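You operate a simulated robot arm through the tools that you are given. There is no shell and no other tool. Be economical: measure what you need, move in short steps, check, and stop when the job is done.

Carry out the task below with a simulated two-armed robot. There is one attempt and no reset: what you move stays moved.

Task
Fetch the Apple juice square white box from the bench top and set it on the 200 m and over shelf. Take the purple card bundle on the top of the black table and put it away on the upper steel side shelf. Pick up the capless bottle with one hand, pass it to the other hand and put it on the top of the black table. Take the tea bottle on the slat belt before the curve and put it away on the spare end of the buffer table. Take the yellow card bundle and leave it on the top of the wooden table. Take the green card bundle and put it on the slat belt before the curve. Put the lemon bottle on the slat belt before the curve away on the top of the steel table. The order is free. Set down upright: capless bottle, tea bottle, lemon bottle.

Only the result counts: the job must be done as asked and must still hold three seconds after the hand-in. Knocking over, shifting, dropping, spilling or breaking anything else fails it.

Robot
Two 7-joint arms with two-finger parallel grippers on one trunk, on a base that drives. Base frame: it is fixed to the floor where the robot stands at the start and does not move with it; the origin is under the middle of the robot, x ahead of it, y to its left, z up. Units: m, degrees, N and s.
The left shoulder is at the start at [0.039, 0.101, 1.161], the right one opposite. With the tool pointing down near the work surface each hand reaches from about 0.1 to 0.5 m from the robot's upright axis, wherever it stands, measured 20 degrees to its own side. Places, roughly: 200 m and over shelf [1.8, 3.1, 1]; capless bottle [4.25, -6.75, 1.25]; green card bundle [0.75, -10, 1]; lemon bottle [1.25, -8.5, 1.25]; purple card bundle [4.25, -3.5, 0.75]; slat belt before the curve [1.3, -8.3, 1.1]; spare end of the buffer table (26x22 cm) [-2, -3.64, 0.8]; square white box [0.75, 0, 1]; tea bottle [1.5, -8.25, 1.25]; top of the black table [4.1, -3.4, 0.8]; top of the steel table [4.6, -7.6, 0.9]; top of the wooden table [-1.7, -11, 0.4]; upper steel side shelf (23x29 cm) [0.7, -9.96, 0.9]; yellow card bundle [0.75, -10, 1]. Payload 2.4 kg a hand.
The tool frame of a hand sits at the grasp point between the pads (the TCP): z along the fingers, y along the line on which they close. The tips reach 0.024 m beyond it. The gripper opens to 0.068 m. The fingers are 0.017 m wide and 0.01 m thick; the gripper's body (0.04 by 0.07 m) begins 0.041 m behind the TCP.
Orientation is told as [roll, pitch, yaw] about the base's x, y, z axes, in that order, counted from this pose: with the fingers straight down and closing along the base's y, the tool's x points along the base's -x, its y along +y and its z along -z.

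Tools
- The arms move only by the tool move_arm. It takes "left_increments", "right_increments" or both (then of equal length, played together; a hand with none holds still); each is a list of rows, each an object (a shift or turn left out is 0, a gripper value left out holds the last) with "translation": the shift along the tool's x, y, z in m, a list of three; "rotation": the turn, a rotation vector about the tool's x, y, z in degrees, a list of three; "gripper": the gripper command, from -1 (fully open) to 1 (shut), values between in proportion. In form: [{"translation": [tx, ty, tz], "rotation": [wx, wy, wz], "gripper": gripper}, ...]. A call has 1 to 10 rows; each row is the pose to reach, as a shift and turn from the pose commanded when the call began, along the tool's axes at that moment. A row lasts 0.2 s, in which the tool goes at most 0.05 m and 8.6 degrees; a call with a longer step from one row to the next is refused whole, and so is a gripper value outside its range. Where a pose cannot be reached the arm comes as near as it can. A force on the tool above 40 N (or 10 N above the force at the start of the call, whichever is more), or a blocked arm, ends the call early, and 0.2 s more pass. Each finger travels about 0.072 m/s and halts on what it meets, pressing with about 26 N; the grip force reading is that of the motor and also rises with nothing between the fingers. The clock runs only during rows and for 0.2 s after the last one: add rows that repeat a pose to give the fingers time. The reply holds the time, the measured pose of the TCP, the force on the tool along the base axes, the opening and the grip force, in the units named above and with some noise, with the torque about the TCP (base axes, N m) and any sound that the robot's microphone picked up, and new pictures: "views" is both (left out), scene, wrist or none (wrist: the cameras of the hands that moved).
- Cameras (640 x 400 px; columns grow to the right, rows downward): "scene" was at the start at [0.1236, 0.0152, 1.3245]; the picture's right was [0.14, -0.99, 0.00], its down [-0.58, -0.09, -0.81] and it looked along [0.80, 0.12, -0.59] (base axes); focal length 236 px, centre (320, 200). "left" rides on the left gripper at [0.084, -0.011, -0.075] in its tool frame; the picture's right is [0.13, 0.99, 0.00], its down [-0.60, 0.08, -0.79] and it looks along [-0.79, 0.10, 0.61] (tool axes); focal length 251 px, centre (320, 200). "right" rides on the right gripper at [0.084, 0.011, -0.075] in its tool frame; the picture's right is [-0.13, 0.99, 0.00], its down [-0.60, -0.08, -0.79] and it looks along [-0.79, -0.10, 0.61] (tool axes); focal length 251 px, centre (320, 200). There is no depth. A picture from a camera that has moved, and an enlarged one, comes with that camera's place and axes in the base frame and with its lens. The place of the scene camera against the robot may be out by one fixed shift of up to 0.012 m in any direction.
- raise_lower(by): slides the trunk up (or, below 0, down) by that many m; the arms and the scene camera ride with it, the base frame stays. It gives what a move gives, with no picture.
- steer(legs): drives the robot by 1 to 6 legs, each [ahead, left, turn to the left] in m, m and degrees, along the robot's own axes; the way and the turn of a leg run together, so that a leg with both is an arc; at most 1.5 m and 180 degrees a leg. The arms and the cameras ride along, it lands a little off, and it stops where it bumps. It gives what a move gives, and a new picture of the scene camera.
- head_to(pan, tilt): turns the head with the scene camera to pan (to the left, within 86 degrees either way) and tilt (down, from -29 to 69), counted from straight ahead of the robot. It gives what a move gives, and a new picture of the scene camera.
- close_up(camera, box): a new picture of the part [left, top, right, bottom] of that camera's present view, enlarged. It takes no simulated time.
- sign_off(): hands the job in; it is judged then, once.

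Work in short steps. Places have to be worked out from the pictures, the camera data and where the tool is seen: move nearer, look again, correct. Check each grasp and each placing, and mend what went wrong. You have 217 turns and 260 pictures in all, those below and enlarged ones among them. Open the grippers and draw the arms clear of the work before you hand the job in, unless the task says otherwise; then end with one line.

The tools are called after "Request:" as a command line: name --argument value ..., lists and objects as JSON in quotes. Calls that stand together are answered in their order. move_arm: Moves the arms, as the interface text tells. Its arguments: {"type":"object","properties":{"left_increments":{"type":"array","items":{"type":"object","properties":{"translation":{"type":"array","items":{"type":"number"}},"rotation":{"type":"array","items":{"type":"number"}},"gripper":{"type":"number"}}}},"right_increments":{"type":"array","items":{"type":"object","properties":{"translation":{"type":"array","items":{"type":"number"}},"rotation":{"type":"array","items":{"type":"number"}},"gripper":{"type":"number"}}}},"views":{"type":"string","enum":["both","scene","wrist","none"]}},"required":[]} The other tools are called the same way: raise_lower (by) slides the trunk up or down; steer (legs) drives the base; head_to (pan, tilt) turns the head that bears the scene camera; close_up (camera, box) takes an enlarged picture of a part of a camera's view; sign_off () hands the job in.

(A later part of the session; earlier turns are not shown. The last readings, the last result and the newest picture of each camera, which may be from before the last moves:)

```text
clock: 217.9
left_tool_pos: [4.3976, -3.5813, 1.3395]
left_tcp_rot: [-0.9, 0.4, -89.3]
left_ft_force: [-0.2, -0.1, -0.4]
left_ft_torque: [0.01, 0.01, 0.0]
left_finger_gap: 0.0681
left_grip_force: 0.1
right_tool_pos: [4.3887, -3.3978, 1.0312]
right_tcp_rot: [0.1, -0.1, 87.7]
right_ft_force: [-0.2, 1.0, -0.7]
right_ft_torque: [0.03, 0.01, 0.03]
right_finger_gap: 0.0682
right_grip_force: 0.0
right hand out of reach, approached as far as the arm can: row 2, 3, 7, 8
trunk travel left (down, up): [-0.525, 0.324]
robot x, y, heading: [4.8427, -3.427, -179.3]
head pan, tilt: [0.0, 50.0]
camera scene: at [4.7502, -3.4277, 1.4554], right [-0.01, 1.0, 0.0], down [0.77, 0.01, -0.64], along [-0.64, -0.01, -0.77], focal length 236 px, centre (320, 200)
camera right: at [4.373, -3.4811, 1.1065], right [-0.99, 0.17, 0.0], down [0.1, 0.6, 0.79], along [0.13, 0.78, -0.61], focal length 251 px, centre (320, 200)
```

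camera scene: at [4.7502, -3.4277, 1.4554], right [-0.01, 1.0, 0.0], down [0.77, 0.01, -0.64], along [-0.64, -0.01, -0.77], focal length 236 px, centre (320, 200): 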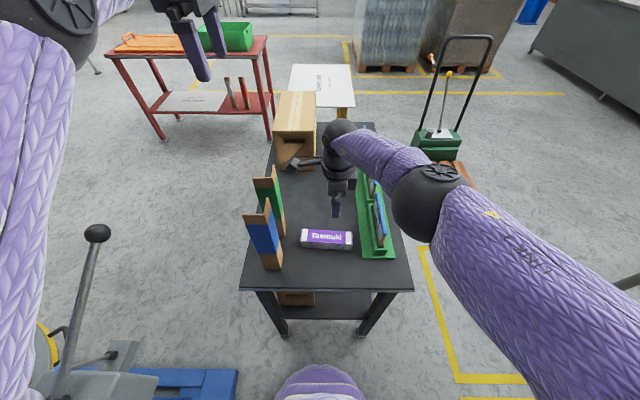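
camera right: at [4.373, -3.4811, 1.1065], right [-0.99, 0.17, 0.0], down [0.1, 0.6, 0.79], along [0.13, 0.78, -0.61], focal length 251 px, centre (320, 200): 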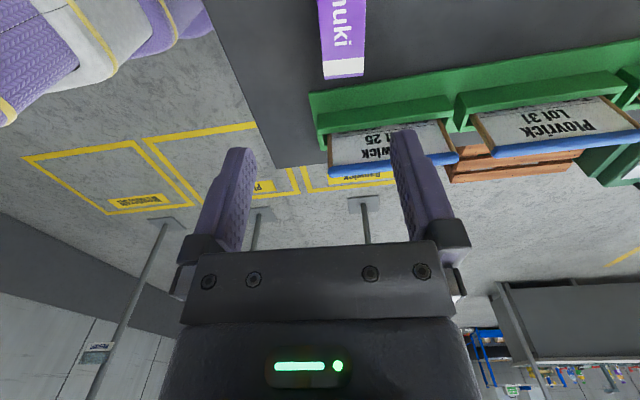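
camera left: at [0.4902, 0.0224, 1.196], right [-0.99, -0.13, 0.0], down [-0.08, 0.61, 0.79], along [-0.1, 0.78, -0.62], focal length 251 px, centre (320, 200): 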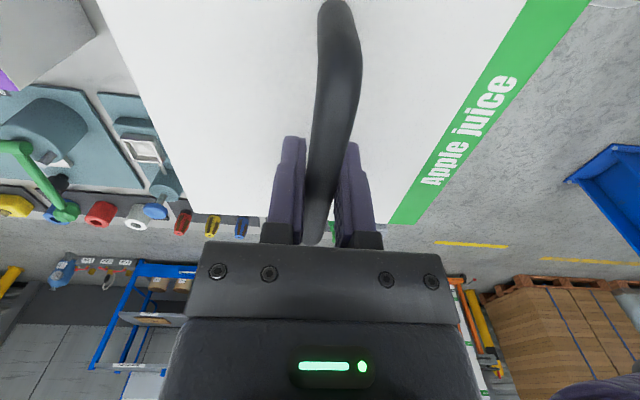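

Reach falls ~2 cm short. I lower the trunk 0.11 m (tips stay above the bundle) and creep 0.025 m nearer.

Request:
raise_lower --by -0.11

Request:
steer --legs '[[0.022, 0, 0]]'

Request:
close_up --camera "scene" --box '[220, 110, 420, 300]'

```text
clock: 219.3
left_tool_pos: [4.3904, -3.5802, 1.2171]
left_tcp_rot: [0.8, 0.4, -89.3]
left_ft_force: [-0.5, 0.2, 0.4]
left_ft_torque: [-0.01, 0.02, 0.01]
left_finger_gap: 0.0678
left_grip_force: 0.0
right_tool_pos: [4.3867, -3.3951, 0.9215]
right_tcp_rot: [0.1, 0.0, 87.7]
right_ft_force: [0.3, 0.6, 0.4]
right_ft_torque: [-0.06, 0.01, -0.01]
right_finger_gap: 0.0679
right_grip_force: 0.1
trunk travel left (down, up): [-0.415, 0.434]
robot x, y, heading: [4.8437, -3.4306, -179.2]
head pan, tilt: [0.0, 50.0]
```

```text
clock: 220.1
left_tool_pos: [4.3667, -3.5811, 1.2161]
left_tcp_rot: [0.8, 0.4, -89.3]
left_ft_force: [0.1, -0.6, -0.2]
left_ft_torque: [0.01, -0.04, -0.01]
left_finger_gap: 0.0679
left_grip_force: 0.0
right_tool_pos: [4.3636, -3.3953, 0.9201]
right_tcp_rot: [0.0, 0.0, 87.6]
right_ft_force: [0.0, -0.4, -0.1]
right_ft_torque: [0.01, 0.0, 0.02]
right_finger_gap: 0.0682
right_grip_force: 0.0
trunk travel left (down, up): [-0.415, 0.434]
robot x, y, heading: [4.8229, -3.4275, -179.3]
head pan, tilt: [0.0, 50.0]
camera scene: at [4.7163, -3.4282, 1.3448], right [-0.01, 1.0, 0.0], down [0.77, 0.01, -0.64], along [-0.64, -0.01, -0.77], focal length 236 px, centre (320, 200)
```

scene: 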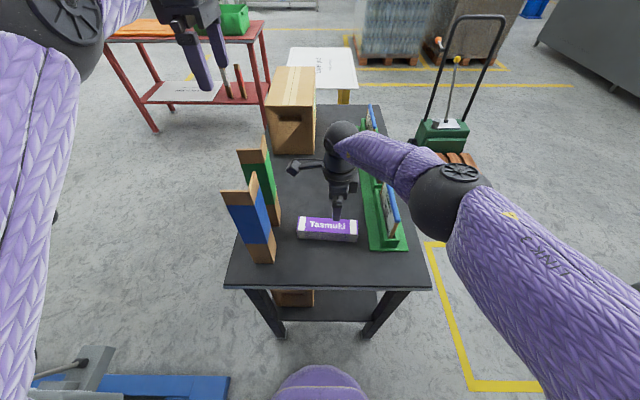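

```text
2.11 times, centred on (320, 205) of scene
camera zoom: at [4.7163, -3.4282, 1.3448], right [-0.01, 1.0, 0.0], down [0.77, 0.01, -0.64], along [-0.64, -0.01, -0.77], focal length 497 px, centre (320, 190)
```

zoom: 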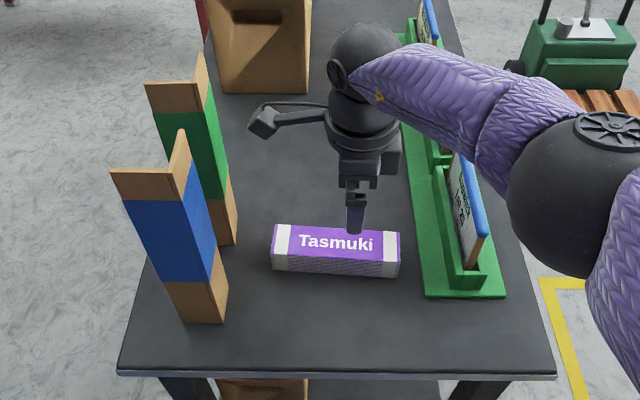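

Fingers are right above the bundle. The elbow is near the card stand, so I descend just 5 cm and check its clearance.

Request:
move_arm --right_increments '[{"translation": [0, -0.005, 0.025]}, {"translation": [0, -0.005, 0.05]}]' --views "none"

Request:
close_up --camera "scene" --box '[260, 110, 460, 300]'

```text
clock: 220.7
left_tool_pos: [4.3686, -3.581, 1.2174]
left_tcp_rot: [0.7, 0.5, -89.3]
left_ft_force: [0.4, -0.3, 0.6]
left_ft_torque: [0.02, -0.01, -0.01]
left_finger_gap: 0.0681
left_grip_force: 0.1
right_tool_pos: [4.3709, -3.3947, 0.8723]
right_tcp_rot: [0.1, 0.0, 87.5]
right_ft_force: [0.4, 0.2, 0.3]
right_ft_torque: [-0.02, 0.02, 0.05]
right_finger_gap: 0.0679
right_grip_force: 0.0
trunk travel left (down, up): [-0.415, 0.434]
robot x, y, heading: [4.8227, -3.428, -179.3]
head pan, tilt: [0.0, 50.0]
```

```text
2.11 times, centred on (360, 205) of scene
camera zoom: at [4.7175, -3.4286, 1.3449], right [-0.01, 1.0, 0.0], down [0.77, 0.01, -0.64], along [-0.64, -0.01, -0.77], focal length 497 px, centre (236, 190)
```

zoom: 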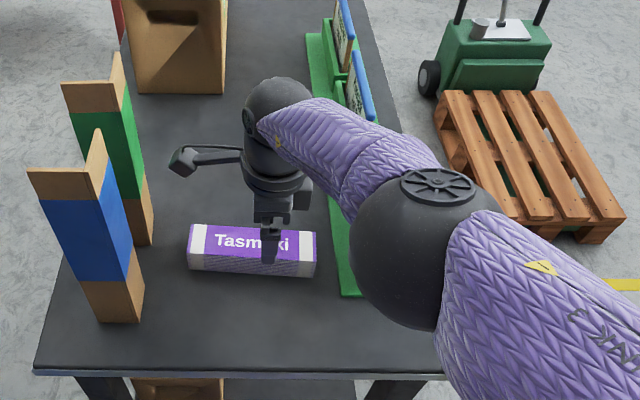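

The elbow swung in over the table's free east part, clear of the cards. I go down the last 5.5 cm.

Request:
move_arm --right_increments '[{"translation": [0, 0, 0.02]}, {"translation": [0, 0, 0.04]}, {"translation": [0, 0, 0.055]}]' --views "wrist"

Request:
close_up --camera "scene" --box '[240, 150, 400, 300]'

```text
clock: 221.4
left_tool_pos: [4.3699, -3.5806, 1.2181]
left_tcp_rot: [0.8, 0.4, -89.3]
left_ft_force: [-0.5, 0.0, -0.3]
left_ft_torque: [-0.05, -0.04, -0.01]
left_finger_gap: 0.068
left_grip_force: 0.0
right_tool_pos: [4.384, -3.3913, 0.8418]
right_tcp_rot: [1.1, 0.3, 87.7]
right_ft_force: [2.1, 1.3, 22.8]
right_ft_torque: [0.07, 0.67, -0.03]
right_finger_gap: 0.0657
right_grip_force: 0.1
right hand out of reach, approached as far as the arm can: row 1, 2, 3
trunk travel left (down, up): [-0.415, 0.434]
robot x, y, heading: [4.8168, -3.4298, -179.2]
head pan, tilt: [0.0, 50.0]
stopped in row 3 (right hand): the force on the tool passed its limit at 65 N (the readings are from after the stop); the commanded pose is now the measured one
camera right: at [4.369, -3.4749, 0.9191], right [-0.99, 0.17, 0.02], down [0.12, 0.6, 0.79], along [0.12, 0.78, -0.62], focal length 251 px, centre (320, 200)
```

right: 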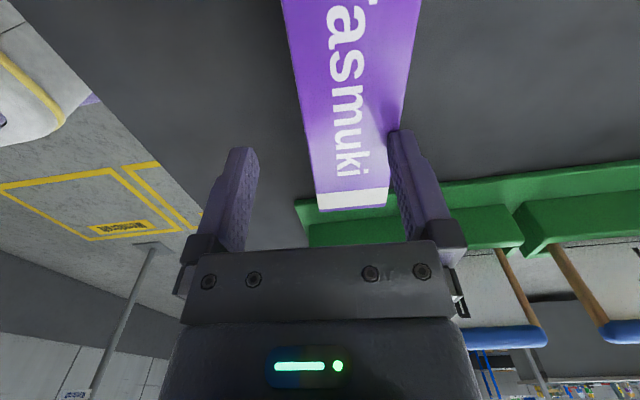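

```text
2.67 times, centred on (320, 225) of scene
camera zoom: at [4.7185, -3.428, 1.3453], right [-0.01, 1.0, 0.0], down [0.77, 0.01, -0.64], along [-0.64, -0.01, -0.77], focal length 630 px, centre (320, 133)
```

zoom: 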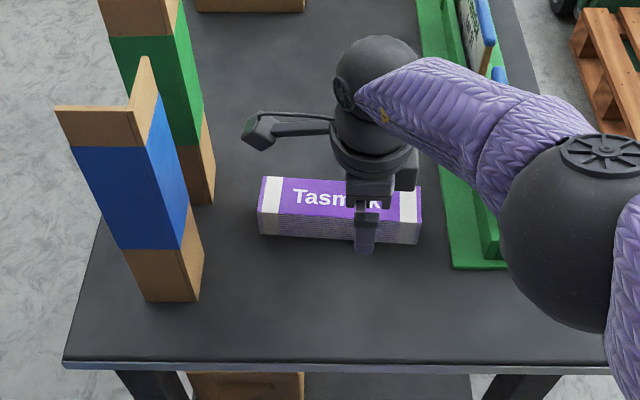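

The west finger met the bundle top because the arm fell short again. I lift, lower the trunk 0.1 m for more reach, and creep 0.02 m ahead.

Request:
move_arm --right_increments '[{"translation": [0, 0, -0.03]}, {"translation": [0, 0, -0.07]}, {"translation": [0, 0, -0.12]}]' --views "none"

Request:
raise_lower --by -0.1

Request:
steer --legs '[[0.02, 0, 0]]'

```text
clock: 222.2
left_tool_pos: [4.3686, -3.5813, 1.2169]
left_tcp_rot: [0.8, 0.5, -89.2]
left_ft_force: [0.4, 0.4, 0.5]
left_ft_torque: [0.03, -0.03, -0.02]
left_finger_gap: 0.0682
left_grip_force: 0.0
right_tool_pos: [4.3874, -3.3931, 0.9655]
right_tcp_rot: [0.8, 0.2, 87.7]
right_ft_force: [-1.0, -0.1, 0.1]
right_ft_torque: [0.01, -0.03, -0.01]
right_finger_gap: 0.0678
right_grip_force: 0.0
trunk travel left (down, up): [-0.415, 0.434]
robot x, y, heading: [4.8261, -3.4288, -179.4]
head pan, tilt: [0.0, 50.0]
```

```text
clock: 223.5
left_tool_pos: [4.3555, -3.5818, 1.1]
left_tcp_rot: [3.1, 0.3, -89.3]
left_ft_force: [0.2, 0.3, -0.4]
left_ft_torque: [-0.01, 0.03, 0.02]
left_finger_gap: 0.0679
left_grip_force: 0.1
right_tool_pos: [4.3858, -3.3909, 0.8614]
right_tcp_rot: [0.8, 0.3, 87.8]
right_ft_force: [0.7, -0.2, -0.3]
right_ft_torque: [-0.01, -0.02, 0.01]
right_finger_gap: 0.0679
right_grip_force: 0.0
trunk travel left (down, up): [-0.315, 0.534]
robot x, y, heading: [4.8253, -3.4341, -179.5]
head pan, tilt: [0.0, 50.0]
```

```text
clock: 224.3
left_tool_pos: [4.3346, -3.5823, 1.0983]
left_tcp_rot: [3.1, 0.3, -89.4]
left_ft_force: [-0.2, -0.5, 0.3]
left_ft_torque: [-0.02, 0.03, 0.0]
left_finger_gap: 0.0679
left_grip_force: 0.1
right_tool_pos: [4.3645, -3.3914, 0.8611]
right_tcp_rot: [0.7, 0.3, 87.7]
right_ft_force: [-0.3, -0.2, -0.1]
right_ft_torque: [0.01, 0.07, -0.02]
right_finger_gap: 0.0678
right_grip_force: 0.0
trunk travel left (down, up): [-0.315, 0.534]
robot x, y, heading: [4.8008, -3.4285, -179.1]
head pan, tilt: [0.0, 50.0]
camera scene: at [4.6804, -3.4285, 1.244], right [-0.01, 1.0, 0.0], down [0.77, 0.01, -0.64], along [-0.64, -0.01, -0.77], focal length 236 px, centre (320, 200)
```

scene: 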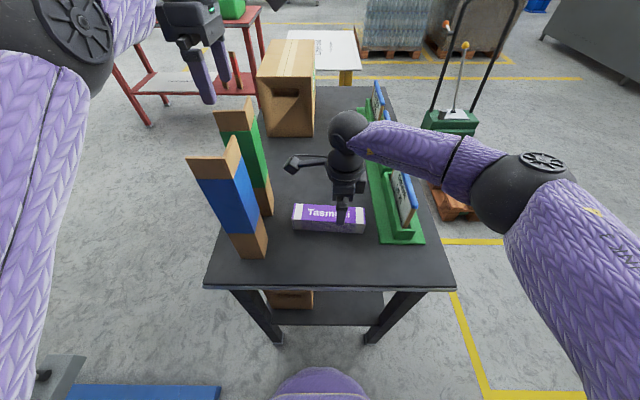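

Fingers now straddle the bundle properly. I raise the left hand a little for safety and lower the right the last 4 cm.

Request:
move_arm --right_increments '[{"translation": [0, -0.004, 0.015]}, {"translation": [0, -0.004, 0.03]}, {"translation": [0, -0.004, 0.042]}]' --left_increments '[{"translation": [0, 0, -0.02]}, {"translation": [0, 0, -0.04]}, {"translation": [0, 0, -0.06]}]' --views "none"

Request:
close_up --camera "scene" --box '[260, 100, 440, 270]'

```text
clock: 225.1
left_tool_pos: [4.3358, -3.5808, 1.0991]
left_tcp_rot: [3.1, 0.4, -89.4]
left_ft_force: [0.4, 0.8, 0.2]
left_ft_torque: [0.01, 0.01, -0.02]
left_finger_gap: 0.0679
left_grip_force: 0.0
left hand out of reach, approached as far as the arm can: row 1, 2, 3
right_tool_pos: [4.3676, -3.3906, 0.8179]
right_tcp_rot: [0.8, 0.2, 87.7]
right_ft_force: [1.2, -0.8, 0.3]
right_ft_torque: [-0.01, 0.04, 0.0]
right_finger_gap: 0.0682
right_grip_force: 0.1
trunk travel left (down, up): [-0.315, 0.534]
robot x, y, heading: [4.804, -3.4318, -179.4]
head pan, tilt: [0.0, 50.0]
```

```text
2.35 times, centred on (350, 185) of scene
camera zoom: at [4.6808, -3.4284, 1.244], right [-0.01, 1.0, 0.0], down [0.77, 0.01, -0.64], along [-0.64, -0.01, -0.77], focal length 556 px, centre (249, 235)
```

zoom: 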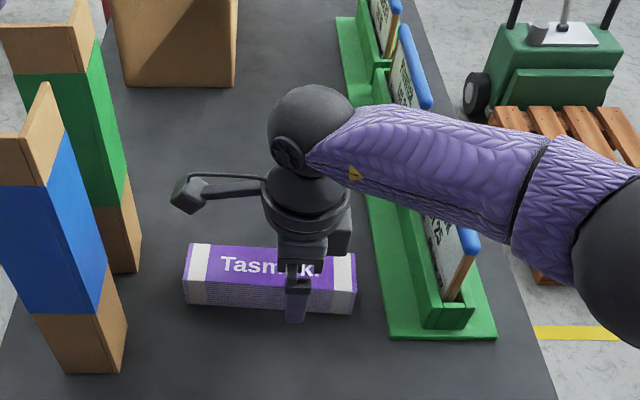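

Both fingers straddle it, and the forearm is over but clear of the cards. I close, then lift straight up.

Request:
move_arm --right_increments '[{"gripper": 1}, {"gripper": 1}, {"gripper": 1}, {"gripper": 1}]' --views "none"

Request:
move_arm --right_increments '[{"translation": [0, 0, -0.03]}, {"translation": [0, 0, -0.06]}, {"translation": [0, 0, -0.1]}, {"translation": [0, 0, -0.13]}]' --views "scene"

```text
clock: 226.1
left_tool_pos: [4.3357, -3.5808, 1.0993]
left_tcp_rot: [3.2, 0.4, -89.3]
left_ft_force: [-0.2, 0.5, 0.8]
left_ft_torque: [0.04, -0.04, 0.01]
left_finger_gap: 0.0684
left_grip_force: 0.1
right_tool_pos: [4.3676, -3.3913, 0.8185]
right_tcp_rot: [0.7, 0.3, 87.8]
right_ft_force: [0.1, 0.2, 0.4]
right_ft_torque: [0.0, -0.01, -0.02]
right_finger_gap: 0.0449
right_grip_force: 25.4
trunk travel left (down, up): [-0.315, 0.534]
robot x, y, heading: [4.8037, -3.4269, -179.2]
head pan, tilt: [0.0, 50.0]
```

```text
clock: 227.1
left_tool_pos: [4.3362, -3.5813, 1.098]
left_tcp_rot: [3.2, 0.4, -89.3]
left_ft_force: [-0.1, 0.1, 0.7]
left_ft_torque: [0.02, 0.01, -0.01]
left_finger_gap: 0.0677
left_grip_force: 0.0
right_tool_pos: [4.3712, -3.3888, 0.9485]
right_tcp_rot: [0.8, 0.2, 87.8]
right_ft_force: [0.9, 0.0, -1.9]
right_ft_torque: [0.03, -0.01, -0.02]
right_finger_gap: 0.045
right_grip_force: 26.0
trunk travel left (down, up): [-0.315, 0.534]
robot x, y, heading: [4.8041, -3.4269, -179.4]
head pan, tilt: [0.0, 50.0]
camera scene: at [4.6808, -3.4284, 1.244], right [-0.01, 1.0, 0.0], down [0.77, 0.01, -0.64], along [-0.64, -0.01, -0.77], focal length 236 px, centre (320, 200)
```

scene: 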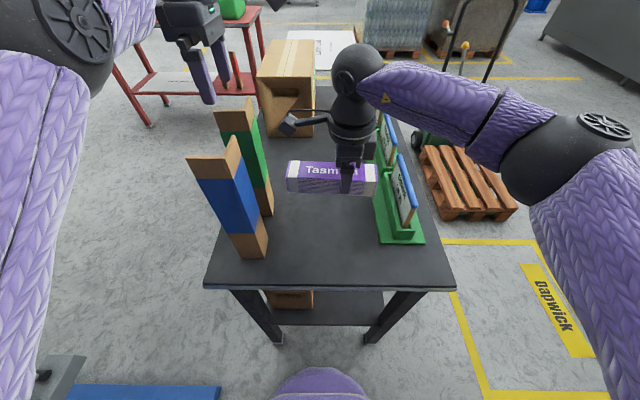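

Purple bundle is held and lifted. I raise the trunk, back out east, and head back by the known lane.

Request:
raise_lower --by 0.2

Request:
steer --legs '[[-0.6, 0, -0.7], [-0.72, -0.45, 0], [0, 0, 90], [1.25, 0, 0], [1.3, 0, 0]]'

```text
clock: 229.3
left_tool_pos: [4.3534, -3.5824, 1.3265]
left_tcp_rot: [-0.9, 0.3, -89.3]
left_ft_force: [0.5, 0.3, 0.9]
left_ft_torque: [0.02, 0.0, 0.0]
left_finger_gap: 0.0678
left_grip_force: 0.1
right_tool_pos: [4.3704, -3.3909, 1.1482]
right_tcp_rot: [0.8, 0.3, 87.7]
right_ft_force: [-0.8, -1.3, -2.2]
right_ft_torque: [0.03, -0.03, -0.01]
right_finger_gap: 0.0451
right_grip_force: 25.7
trunk travel left (down, up): [-0.515, 0.334]
robot x, y, heading: [4.8028, -3.4291, -179.2]
head pan, tilt: [0.0, 50.0]
```

```text
clock: 252.2
left_tool_pos: [6.2291, -5.866, 1.3266]
left_tcp_rot: [-0.8, 0.4, -0.6]
left_ft_force: [-0.2, -0.5, 0.0]
left_ft_torque: [0.02, 0.03, 0.03]
left_finger_gap: 0.0679
left_grip_force: 0.1
right_tool_pos: [6.0376, -5.8454, 1.1491]
right_tcp_rot: [0.9, 0.4, 176.4]
right_ft_force: [0.2, -0.2, -0.6]
right_ft_torque: [-0.03, 0.04, -0.02]
right_finger_gap: 0.0445
right_grip_force: 26.3
trunk travel left (down, up): [-0.515, 0.334]
robot x, y, heading: [6.0853, -5.4126, -90.8]
head pan, tilt: [0.0, 50.0]
camera scene: at [6.0866, -5.5088, 1.4453], right [-1.0, 0.01, 0.0], down [0.01, 0.77, -0.64], along [-0.01, -0.64, -0.77], focal length 236 px, centre (320, 200)
```

scene: 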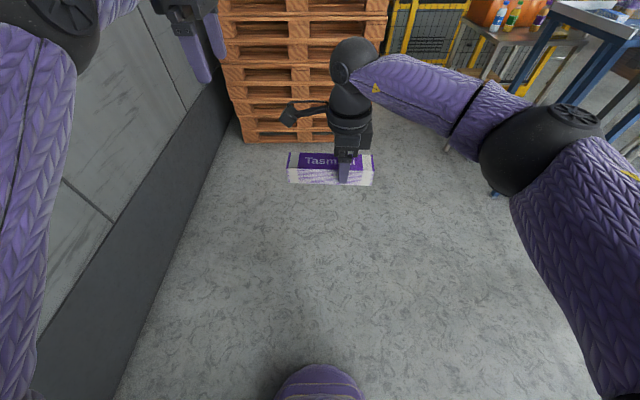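

I turn west and look along the line.

Request:
steer --legs '[[-0.1, 0, -45], [0, 0, -44.5]]'

Request:
head_to --pan 25 --tilt 12

```text
clock: 256.8
left_tool_pos: [5.6686, -5.452, 1.3274]
left_tcp_rot: [-1.0, 0.4, -92.6]
left_ft_force: [0.4, 0.5, -0.4]
left_ft_torque: [-0.02, -0.02, 0.0]
left_finger_gap: 0.0679
left_grip_force: 0.0
right_tool_pos: [5.6957, -5.2613, 1.1488]
right_tcp_rot: [0.7, 0.3, 84.3]
right_ft_force: [0.7, 0.1, -1.0]
right_ft_torque: [0.06, -0.04, 0.04]
right_finger_gap: 0.0448
right_grip_force: 26.1
trunk travel left (down, up): [-0.515, 0.334]
robot x, y, heading: [6.1221, -5.3236, 177.3]
head pan, tilt: [0.0, 50.0]
camera scene: at [6.0302, -5.3185, 1.4453], right [0.05, 1.0, 0.0], down [0.77, -0.04, -0.64], along [-0.64, 0.03, -0.77], focal length 236 px, centre (320, 200)
```

scene: 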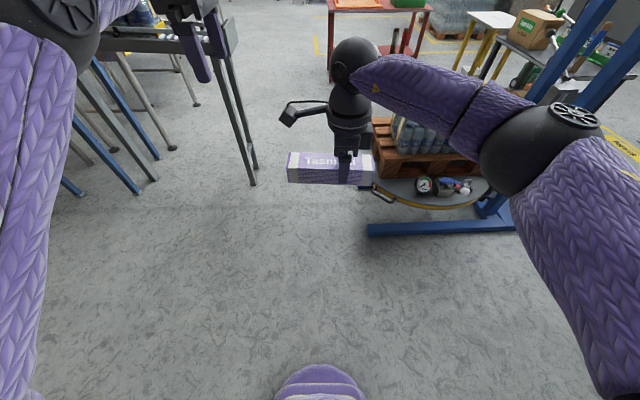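

```text
clock: 257.8
left_tool_pos: [5.668, -5.4525, 1.3269]
left_tcp_rot: [-1.0, 0.5, -92.6]
left_ft_force: [-0.7, 0.8, 0.6]
left_ft_torque: [0.03, 0.02, -0.02]
left_finger_gap: 0.0682
left_grip_force: 0.1
right_tool_pos: [5.6967, -5.2619, 1.1487]
right_tcp_rot: [0.8, 0.3, 84.3]
right_ft_force: [0.6, -0.1, -1.3]
right_ft_torque: [0.04, -0.03, 0.0]
right_finger_gap: 0.0446
right_grip_force: 26.3
trunk travel left (down, up): [-0.515, 0.334]
robot x, y, heading: [6.1258, -5.3296, 177.5]
head pan, tilt: [25.0, 12.0]
camera scene: at [6.0208, -5.3576, 1.5039], right [-0.38, 0.93, 0.0], down [0.19, 0.08, -0.98], along [-0.91, -0.37, -0.21], focal length 236 px, centre (320, 200)
```

scene: 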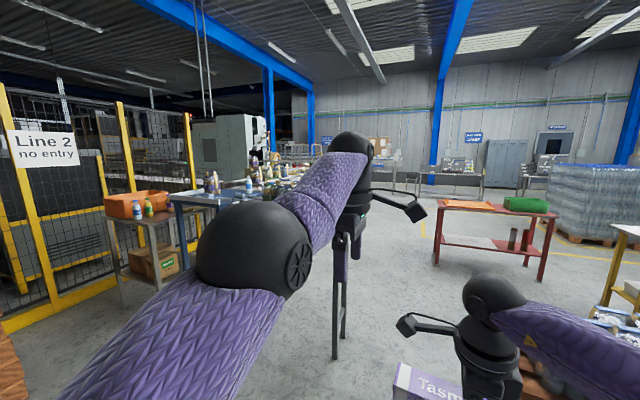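

I drive west along the lane to x≈1.8, then face south.

Request:
steer --legs '[[0, 0.03, 2.5], [1.5, 0, 0], [1.2, 0.22, 0], [1.5, 0.1, 0], [0, 0, 88]]'

Request:
head_to --pan 0 --tilt 12

```text
refused: leg 4 is longer than a leg can be; nothing moved
```

```text
clock: 258.7
left_tool_pos: [5.6681, -5.4526, 1.3259]
left_tcp_rot: [-0.9, 0.5, -92.6]
left_ft_force: [0.0, -1.0, -0.1]
left_ft_torque: [-0.01, 0.0, 0.02]
left_finger_gap: 0.0684
left_grip_force: 0.1
right_tool_pos: [5.6956, -5.2624, 1.149]
right_tcp_rot: [0.9, 0.3, 84.4]
right_ft_force: [-0.3, -0.9, -1.0]
right_ft_torque: [0.03, -0.03, -0.01]
right_finger_gap: 0.045
right_grip_force: 25.9
trunk travel left (down, up): [-0.515, 0.334]
robot x, y, heading: [6.1257, -5.3251, 177.3]
head pan, tilt: [0.0, 12.0]
camera scene: at [6.0139, -5.318, 1.504], right [0.05, 1.0, 0.0], down [0.21, -0.01, -0.98], along [-0.98, 0.05, -0.21], focal length 236 px, centre (320, 200)
```

scene: 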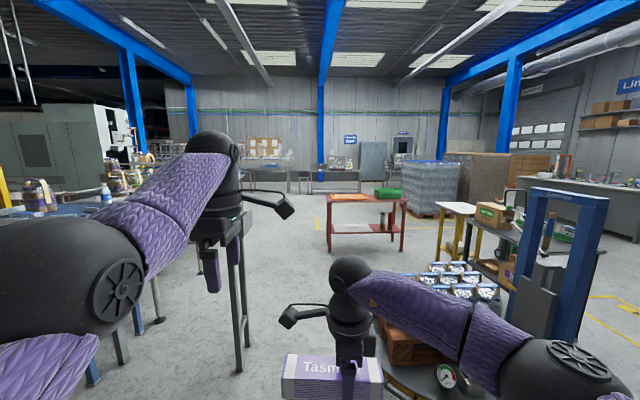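

Request:
steer --legs '[[0, 0.03, 2.7], [1.48, 0, 0], [1.2, 0.22, 0], [1.45, 0.1, 0], [0, 0, 88]]'

```text
clock: 282.9
left_tool_pos: [2.1191, -6.2083, 1.3273]
left_tcp_rot: [-0.9, 0.6, -1.5]
left_ft_force: [0.4, 0.3, 0.5]
left_ft_torque: [0.03, 0.02, 0.01]
left_finger_gap: 0.0681
left_grip_force: 0.1
right_tool_pos: [1.9276, -6.1853, 1.1489]
right_tcp_rot: [0.8, 0.3, 175.5]
right_ft_force: [0.3, -0.6, -1.3]
right_ft_torque: [0.0, 0.08, -0.01]
right_finger_gap: 0.0447
right_grip_force: 26.2
trunk travel left (down, up): [-0.515, 0.334]
robot x, y, heading: [1.9832, -5.753, -91.6]
head pan, tilt: [0.0, 12.0]
camera scene: at [1.9822, -5.8654, 1.504], right [-1.0, 0.03, 0.0], down [0.01, 0.21, -0.98], along [-0.03, -0.98, -0.21], focal length 236 px, centre (320, 200)
```

scene: 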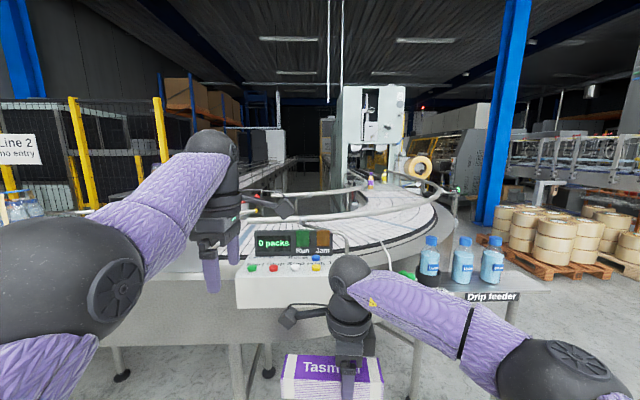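

The slat-belt curve is ahead; bottles stand on the straight part behind. I strafe west to look down its west side.

Request:
steer --legs '[[0, -1.4, 1.6]]'

```text
clock: 289.8
left_tool_pos: [0.7446, -6.2005, 1.3276]
left_tcp_rot: [-1.0, 0.5, 1.5]
left_ft_force: [0.4, -0.3, 0.2]
left_ft_torque: [0.0, 0.04, -0.03]
left_finger_gap: 0.0681
left_grip_force: 0.0
right_tool_pos: [0.5513, -6.1858, 1.1506]
right_tcp_rot: [0.8, 0.3, 178.7]
right_ft_force: [-0.6, -0.5, -2.1]
right_ft_torque: [-0.01, 0.07, -0.03]
right_finger_gap: 0.0447
right_grip_force: 26.1
trunk travel left (down, up): [-0.515, 0.334]
robot x, y, heading: [0.5862, -5.7583, -88.6]
head pan, tilt: [0.0, 12.0]
camera scene: at [0.5883, -5.8646, 1.504], right [-1.0, -0.03, 0.0], down [-0.01, 0.21, -0.98], along [0.03, -0.98, -0.21], focal length 236 px, centre (320, 200)
```

scene: 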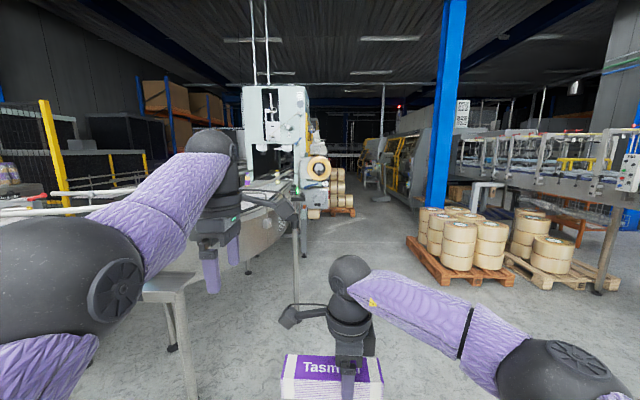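

Request:
close_up --camera "scene" --box '[225, 80, 425, 240]'

```text
2.50 times, centred on (325, 160) of scene
camera zoom: at [0.5883, -5.8646, 1.504], right [-1.0, -0.03, 0.0], down [-0.01, 0.21, -0.98], along [0.03, -0.98, -0.21], focal length 590 px, centre (308, 300)
```

zoom: 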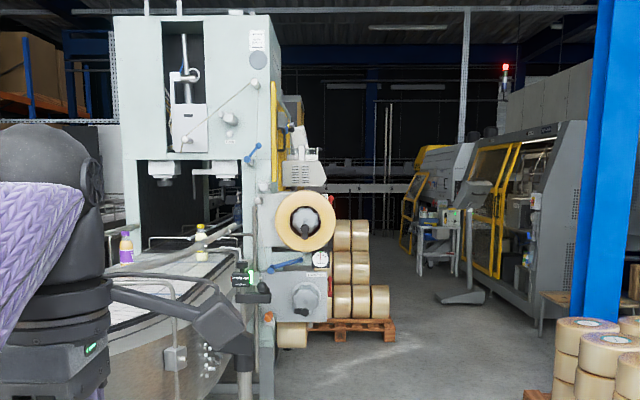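

I drive south down the corridor at x≈0.1 to y≈−7.9.

Request:
steer --legs '[[0, -0.5, -1.4], [1.3, 0, 0], [0.9, 0, 0]]'

Request:
head_to --pan 35 --tilt 18

```text
clock: 303.0
left_tool_pos: [0.3118, -8.3648, 1.3268]
left_tcp_rot: [-1.0, 0.5, 2.2]
left_ft_force: [-1.2, -0.5, -0.3]
left_ft_torque: [-0.04, 0.03, 0.01]
left_finger_gap: 0.068
left_grip_force: 0.2
right_tool_pos: [0.1206, -8.3519, 1.1493]
right_tcp_rot: [0.8, 0.3, 179.3]
right_ft_force: [0.0, -0.3, -1.9]
right_ft_torque: [0.03, 0.03, -0.02]
right_finger_gap: 0.0446
right_grip_force: 26.1
trunk travel left (down, up): [-0.515, 0.334]
robot x, y, heading: [0.1488, -7.9198, -88.1]
head pan, tilt: [0.0, 12.0]
camera scene: at [0.153, -8.0296, 1.5039], right [-1.0, -0.04, 0.0], down [-0.01, 0.21, -0.98], along [0.04, -0.98, -0.21], focal length 236 px, centre (320, 200)
```

scene: 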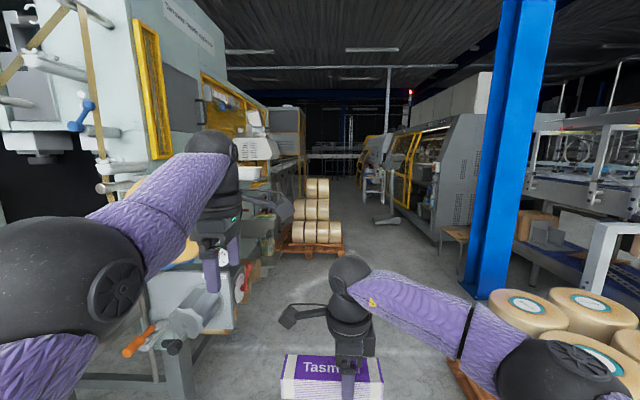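

```text
clock: 304.0
left_tool_pos: [0.3112, -8.3635, 1.3272]
left_tcp_rot: [-1.0, 0.5, 2.2]
left_ft_force: [0.7, -0.3, -0.4]
left_ft_torque: [0.0, -0.05, -0.02]
left_finger_gap: 0.068
left_grip_force: 0.1
right_tool_pos: [0.1207, -8.3517, 1.1483]
right_tcp_rot: [0.8, 0.3, 179.3]
right_ft_force: [0.0, 0.6, -2.2]
right_ft_torque: [0.0, 0.04, 0.04]
right_finger_gap: 0.0449
right_grip_force: 25.8
trunk travel left (down, up): [-0.515, 0.334]
robot x, y, heading: [0.1478, -7.9178, -87.9]
head pan, tilt: [35.0, 18.0]
camera scene: at [0.2058, -8.0105, 1.4942], right [-0.8, -0.6, 0.0], down [-0.19, 0.25, -0.95], along [0.57, -0.76, -0.31], focal length 236 px, centre (320, 200)
```

scene: 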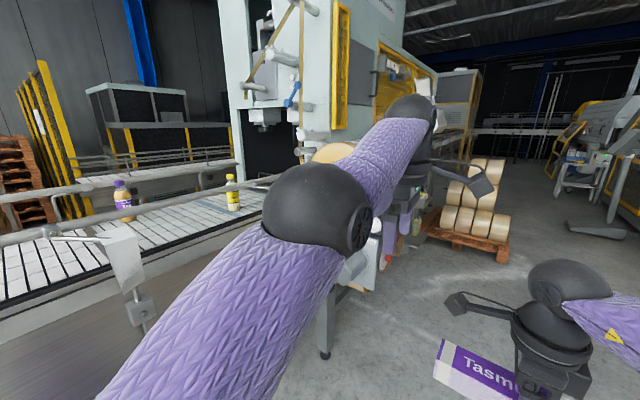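

Tea (purple label) and lemon (yellow) stand on the belt. I continue south to find the side shelf with the bundles.

Request:
steer --legs '[[1.2, 0, -2]]'

Request:
head_to --pan 35 --tilt 30

```text
clock: 310.1
left_tool_pos: [0.3317, -9.5523, 1.3273]
left_tcp_rot: [-1.0, 0.5, 0.8]
left_ft_force: [0.4, 0.2, -0.2]
left_ft_torque: [-0.02, 0.02, 0.01]
left_finger_gap: 0.0679
left_grip_force: 0.0
right_tool_pos: [0.1396, -9.5361, 1.1498]
right_tcp_rot: [0.8, 0.3, 177.8]
right_ft_force: [0.2, -0.2, -1.8]
right_ft_torque: [0.01, 0.01, 0.0]
right_finger_gap: 0.0449
right_grip_force: 26.4
trunk travel left (down, up): [-0.515, 0.334]
robot x, y, heading: [0.1755, -9.1068, -89.3]
head pan, tilt: [35.0, 18.0]
camera scene: at [0.2337, -9.1978, 1.4942], right [-0.81, -0.58, 0.0], down [-0.18, 0.25, -0.95], along [0.56, -0.77, -0.31], focal length 236 px, centre (320, 200)
```

scene: 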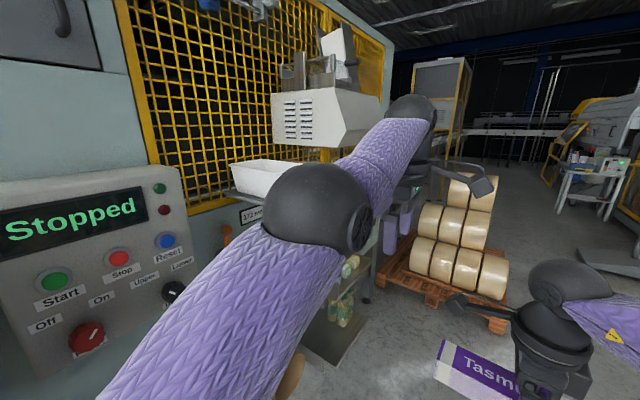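

```text
clock: 310.8
left_tool_pos: [0.3304, -9.5519, 1.3275]
left_tcp_rot: [-0.9, 0.5, 0.8]
left_ft_force: [0.6, -0.6, -1.2]
left_ft_torque: [-0.01, -0.01, 0.0]
left_finger_gap: 0.0681
left_grip_force: 0.1
right_tool_pos: [0.1401, -9.5354, 1.1486]
right_tcp_rot: [0.8, 0.3, 177.8]
right_ft_force: [-0.2, -0.2, -0.7]
right_ft_torque: [0.0, 0.02, 0.05]
right_finger_gap: 0.0447
right_grip_force: 26.1
trunk travel left (down, up): [-0.515, 0.334]
robot x, y, heading: [0.1771, -9.1038, -89.3]
head pan, tilt: [35.0, 30.0]
camera scene: at [0.232, -9.1952, 1.4749], right [-0.81, -0.58, 0.0], down [-0.29, 0.41, -0.87], along [0.51, -0.7, -0.5], focal length 236 px, centre (320, 200)
```

scene: 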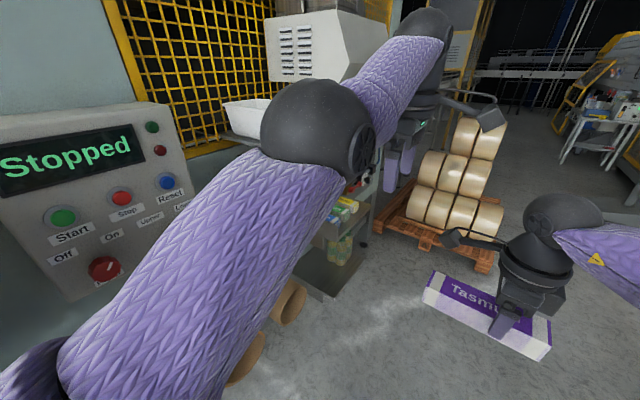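

The shelf with bundles is on the machine's side, behind my left arm. I move away to x≈−0.15, y≈−9.95 and turn to face it.

Request:
steer --legs '[[0.0, -0.35, 0], [0.85, 0, -0.7], [0, 0, 90]]'

Request:
head_to --pan 0 --tilt 30

```text
clock: 321.0
left_tool_pos: [0.2883, -9.8042, 1.3274]
left_tcp_rot: [-0.9, 0.5, 90.9]
left_ft_force: [-0.2, 1.0, 0.3]
left_ft_torque: [0.0, 0.04, 0.02]
left_finger_gap: 0.0679
left_grip_force: 0.1
right_tool_pos: [0.2732, -9.9945, 1.1498]
right_tcp_rot: [0.7, 0.4, -92.2]
right_ft_force: [-0.4, 0.0, -1.3]
right_ft_torque: [-0.04, -0.03, -0.02]
right_finger_gap: 0.0453
right_grip_force: 26.0
trunk travel left (down, up): [-0.515, 0.334]
robot x, y, heading: [-0.1597, -9.9582, 0.5]
head pan, tilt: [35.0, 30.0]
camera scene: at [-0.0643, -9.9025, 1.4749], right [0.58, -0.81, 0.0], down [-0.41, -0.29, -0.87], along [0.7, 0.51, -0.5], focal length 236 px, centre (320, 200)
```

scene: 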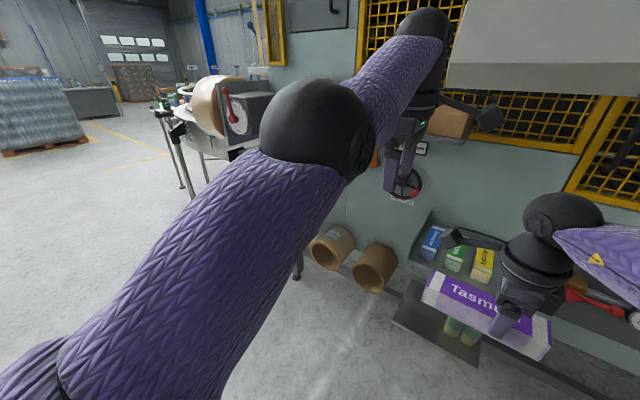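

```text
clock: 322.0
left_tool_pos: [0.2892, -9.8044, 1.3276]
left_tcp_rot: [-0.9, 0.5, 90.8]
left_ft_force: [0.8, 0.3, 1.0]
left_ft_torque: [0.01, -0.01, 0.02]
left_finger_gap: 0.0678
left_grip_force: 0.1
right_tool_pos: [0.2716, -9.9959, 1.1489]
right_tcp_rot: [0.8, 0.2, -92.2]
right_ft_force: [-0.2, 0.1, -1.6]
right_ft_torque: [-0.04, 0.02, -0.01]
right_finger_gap: 0.0446
right_grip_force: 25.8
trunk travel left (down, up): [-0.515, 0.334]
robot x, y, heading: [-0.1569, -9.9576, 0.9]
head pan, tilt: [0.0, 30.0]
camera scene: at [-0.0472, -9.9542, 1.4749], right [0.01, -1.0, 0.0], down [-0.5, -0.01, -0.87], along [0.87, 0.01, -0.5], focal length 236 px, centre (320, 200)
```

scene: 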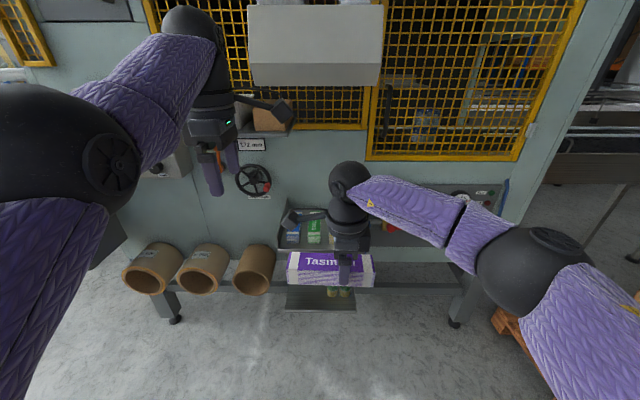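

Shelf with bundles is straight ahead, hidden by my right hand. I slide that hand 0.2 m to the right and up to see.

Request:
move_arm --right_increments '[{"translation": [-0.04, -0.02, -0.01]}, {"translation": [-0.08, -0.04, -0.02]}, {"translation": [-0.12, -0.06, -0.04]}, {"translation": [-0.16, -0.08, -0.06]}, {"translation": [-0.2, -0.1, -0.08]}]' --views "none"

Request:
head_to --pan 0 --tilt 36

Request:
close_up --camera "scene" --box '[240, 130, 440, 290]'

```text
clock: 323.2
left_tool_pos: [0.287, -9.8046, 1.3268]
left_tcp_rot: [-1.0, 0.4, 90.9]
left_ft_force: [-0.9, -0.2, -0.4]
left_ft_torque: [0.0, 0.01, 0.0]
left_finger_gap: 0.068
left_grip_force: 0.1
right_tool_pos: [0.1627, -10.1928, 1.228]
right_tcp_rot: [0.8, 0.3, -92.0]
right_ft_force: [-0.7, -0.3, -2.2]
right_ft_torque: [-0.06, 0.05, 0.0]
right_finger_gap: 0.0445
right_grip_force: 25.9
trunk travel left (down, up): [-0.515, 0.334]
robot x, y, heading: [-0.1554, -9.9586, 0.8]
head pan, tilt: [0.0, 30.0]
```

```text
clock: 323.9
left_tool_pos: [0.2886, -9.8051, 1.3265]
left_tcp_rot: [-1.0, 0.5, 90.8]
left_ft_force: [0.5, -0.4, 0.5]
left_ft_torque: [0.02, 0.02, 0.0]
left_finger_gap: 0.0679
left_grip_force: 0.1
right_tool_pos: [0.1637, -10.1932, 1.2276]
right_tcp_rot: [0.8, 0.3, -92.3]
right_ft_force: [-0.5, -0.3, -1.4]
right_ft_torque: [-0.05, 0.0, 0.0]
right_finger_gap: 0.0446
right_grip_force: 25.6
trunk travel left (down, up): [-0.515, 0.334]
robot x, y, heading: [-0.1576, -9.9552, 0.7]
head pan, tilt: [0.0, 36.0]
camera scene: at [-0.0503, -9.9545, 1.4656], right [0.01, -1.0, 0.0], down [-0.59, -0.01, -0.81], along [0.81, 0.01, -0.59], focal length 236 px, centre (320, 200)
```

scene: 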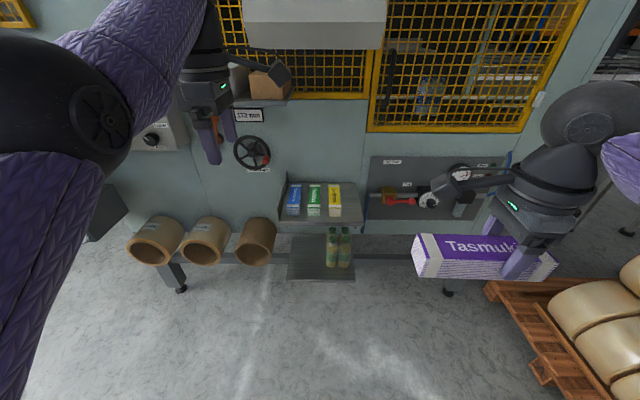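

```text
2.50 times, centred on (340, 210) of scene
camera zoom: at [-0.0503, -9.9545, 1.4656], right [0.01, -1.0, 0.0], down [-0.59, -0.01, -0.81], along [0.81, 0.01, -0.59], focal length 590 px, centre (270, 175)
```

zoom: 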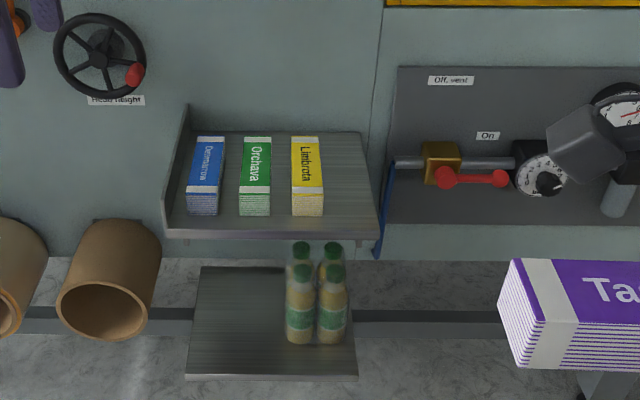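

Shelf (surface ≈0.9): blue, green (Orchava), yellow (Limbrota) bundles, each along x; free room on the right is tight. I'll take the yellow out first with the left hand, so I turn both hands to straight orientation in free space.

Request:
move_arm --left_increments '[{"translation": [-0.006, 0.004, 0.012], "rotation": [0, 0, 8.5]}, {"translation": [-0.012, 0.008, 0.024], "rotation": [0, 0, 17]}, {"translation": [-0.018, 0.012, 0.036], "rotation": [0, 0, 25.5]}, {"translation": [-0.024, 0.016, 0.048], "rotation": [0, 0, 34]}, {"translation": [-0.03, 0.02, 0.06], "rotation": [0, 0, 42.5]}, {"translation": [-0.036, 0.024, 0.072], "rotation": [0, 0, 51]}, {"translation": [-0.042, 0.028, 0.084], "rotation": [0, 0, 59.5]}, {"translation": [-0.048, 0.032, 0.096], "rotation": [0, 0, 68]}, {"translation": [-0.054, 0.036, 0.108], "rotation": [0, 0, 76.5]}, {"translation": [-0.06, 0.04, 0.12], "rotation": [0, 0, 85]}]' --right_increments '[{"rotation": [0, 0, -8.5]}, {"rotation": [0, 0, -17]}, {"rotation": [0, 0, -25.5]}, {"rotation": [0, 0, -34]}, {"rotation": [0, 0, -42.5]}, {"rotation": [0, 0, -51]}, {"rotation": [0, 0, -59.5]}, {"rotation": [0, 0, -68]}, {"rotation": [0, 0, -76.5]}, {"rotation": [0, 0, -85]}]' --views "scene"

```text
clock: 326.1
left_tool_pos: [0.3165, -9.7298, 1.2171]
left_tcp_rot: [-0.5, -0.8, 5.8]
left_ft_force: [-0.8, -0.2, 0.1]
left_ft_torque: [0.0, 0.0, -0.01]
left_finger_gap: 0.068
left_grip_force: 0.1
left hand out of reach, approached as far as the arm can: row 1, 2, 3, 4, 5, 6, 7, 8, 9, 10
right_tool_pos: [0.1659, -10.1927, 1.2278]
right_tcp_rot: [0.3, -0.7, -7.0]
right_ft_force: [-0.7, -0.6, -1.6]
right_ft_torque: [-0.03, -0.05, -0.03]
right_finger_gap: 0.0447
right_grip_force: 26.6
trunk travel left (down, up): [-0.515, 0.334]
robot x, y, heading: [-0.1597, -9.9576, 0.8]
head pan, tilt: [0.0, 36.0]
camera scene: at [-0.0501, -9.9541, 1.4655], right [0.01, -1.0, 0.0], down [-0.59, -0.01, -0.81], along [0.81, 0.01, -0.59], focal length 236 px, centre (320, 200)
```

scene: 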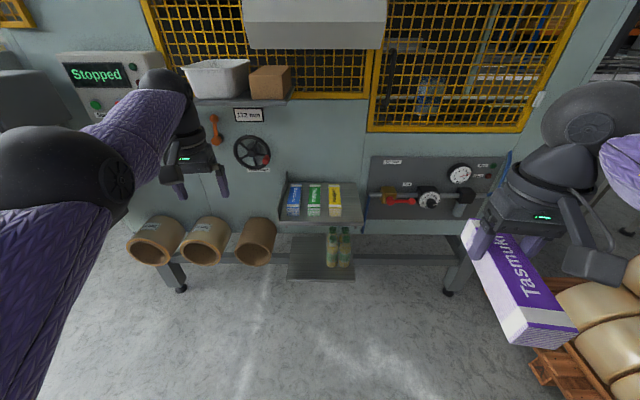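

Both hands are straight now. Yellow bundle centre ≈(0.686, −10.001), top ≈0.95. I drive nearer with it slightly left of my axis.

Request:
steer --legs '[[0.28, -0.14, -0.8]]'

Request:
head_to --pan 5 --tilt 45

```text
clock: 328.1
left_tool_pos: [0.5851, -9.8646, 1.2172]
left_tcp_rot: [-0.4, 0.1, 5.5]
left_ft_force: [-5.8, -0.4, 1.9]
left_ft_torque: [0.08, -0.47, -0.02]
left_finger_gap: 0.068
left_grip_force: 0.1
right_tool_pos: [0.4285, -10.3251, 1.2264]
right_tcp_rot: [0.4, -0.9, -7.8]
right_ft_force: [0.6, -0.1, -2.3]
right_ft_torque: [-0.01, -0.02, 0.0]
right_finger_gap: 0.0447
right_grip_force: 25.7
trunk travel left (down, up): [-0.515, 0.334]
robot x, y, heading: [0.1082, -10.0895, -0.0]
head pan, tilt: [0.0, 36.0]
stopped in leg 1: the force on the tool passed its limit at 101 N (the readings are from after the stop); the commanded pose is now the measured one
camera scene: at [0.2161, -10.0854, 1.4657], right [0.0, -1.0, 0.0], down [-0.59, 0.0, -0.81], along [0.81, 0.0, -0.59], focal length 236 px, centre (320, 200)
```

scene: 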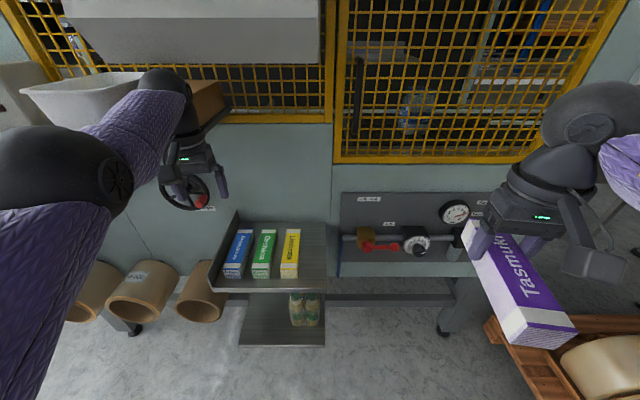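

```text
clock: 328.8
left_tool_pos: [0.584, -9.8647, 1.2173]
left_tcp_rot: [-0.5, -0.1, 5.5]
left_ft_force: [-4.7, -1.5, 2.1]
left_ft_torque: [0.13, -0.47, -0.01]
left_finger_gap: 0.0681
left_grip_force: 0.0
right_tool_pos: [0.4282, -10.3262, 1.227]
right_tcp_rot: [0.4, -0.8, -7.7]
right_ft_force: [0.3, -0.2, -1.9]
right_ft_torque: [-0.01, -0.04, 0.02]
right_finger_gap: 0.0446
right_grip_force: 26.2
trunk travel left (down, up): [-0.515, 0.334]
robot x, y, heading: [0.1084, -10.0879, -0.0]
head pan, tilt: [5.0, 45.0]
camera scene: at [0.2096, -10.0784, 1.4524], right [0.09, -1.0, 0.0], down [-0.7, -0.06, -0.71], along [0.71, 0.06, -0.71], focal length 236 px, centre (320, 200)
```

scene: 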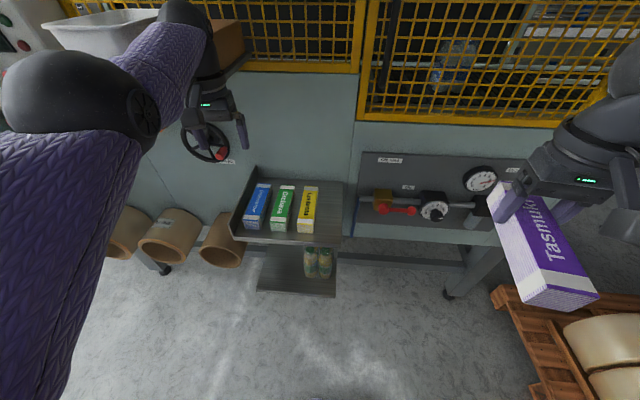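

The left wrist touched the small bin shelf above. I back off straight away and check whether anything moved there.

Request:
steer --legs '[[-0.2, 0, 0]]'

Request:
head_to --pan 20 --tilt 20

```text
clock: 330.4
left_tool_pos: [0.3881, -9.8646, 1.2168]
left_tcp_rot: [-0.4, 0.0, 5.4]
left_ft_force: [-0.4, -0.2, 0.1]
left_ft_torque: [0.0, -0.01, 0.01]
left_finger_gap: 0.0682
left_grip_force: 0.1
right_tool_pos: [0.2318, -10.3266, 1.2272]
right_tcp_rot: [0.4, -0.8, -7.9]
right_ft_force: [-0.8, 0.4, -0.5]
right_ft_torque: [-0.02, -0.07, -0.03]
right_finger_gap: 0.0447
right_grip_force: 26.3
trunk travel left (down, up): [-0.515, 0.334]
robot x, y, heading: [-0.0841, -10.0888, -0.0]
head pan, tilt: [5.0, 45.0]
camera scene: at [0.0136, -10.0785, 1.4524], right [0.09, -1.0, 0.0], down [-0.7, -0.06, -0.71], along [0.7, 0.06, -0.71], focal length 236 px, centre (320, 200)
```

scene: 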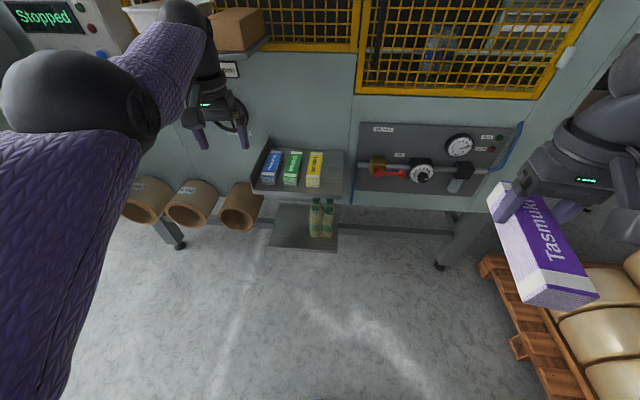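

```text
clock: 331.3
left_tool_pos: [0.3892, -9.865, 1.2171]
left_tcp_rot: [-0.5, 0.0, 5.5]
left_ft_force: [0.4, 0.6, 0.5]
left_ft_torque: [0.04, 0.03, -0.04]
left_finger_gap: 0.0676
left_grip_force: 0.0
right_tool_pos: [0.2321, -10.3278, 1.2274]
right_tcp_rot: [0.4, -0.7, -7.8]
right_ft_force: [0.1, 0.3, -1.7]
right_ft_torque: [-0.02, -0.05, -0.02]
right_finger_gap: 0.0445
right_grip_force: 26.0
trunk travel left (down, up): [-0.515, 0.334]
robot x, y, heading: [-0.0881, -10.0865, 0.1]
head pan, tilt: [20.0, 20.0]
camera scene: at [0.0213, -10.0538, 1.4909], right [0.34, -0.94, 0.0], down [-0.32, -0.12, -0.94], along [0.88, 0.32, -0.34], focal length 236 px, centre (320, 200)
```

scene: 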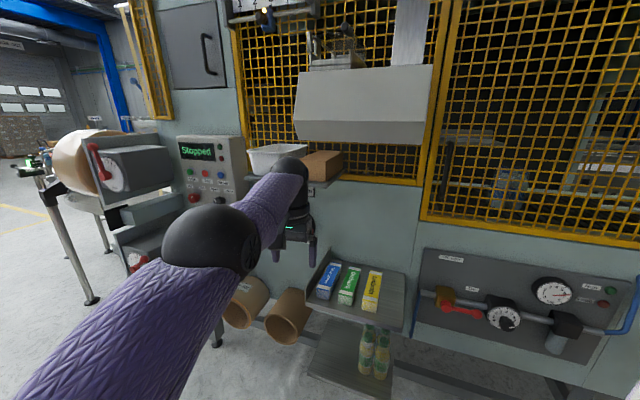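

Request:
close_up --camera "scene" --box '[220, 110, 380, 230]'

```text
3.33 times, centred on (300, 170) of scene
camera zoom: at [0.0213, -10.0538, 1.4909], right [0.34, -0.94, 0.0], down [-0.32, -0.12, -0.94], along [0.88, 0.32, -0.34], focal length 787 px, centre (387, 300)
```

zoom: 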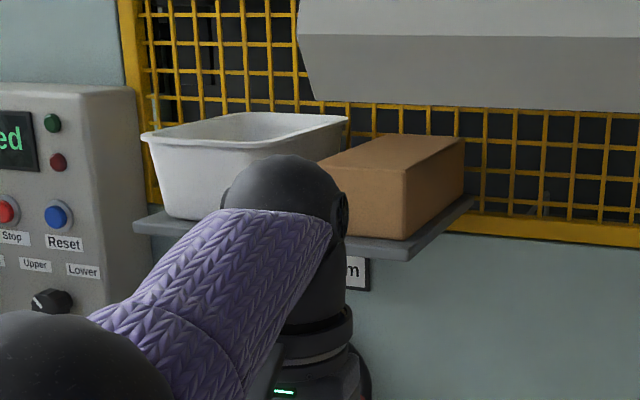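

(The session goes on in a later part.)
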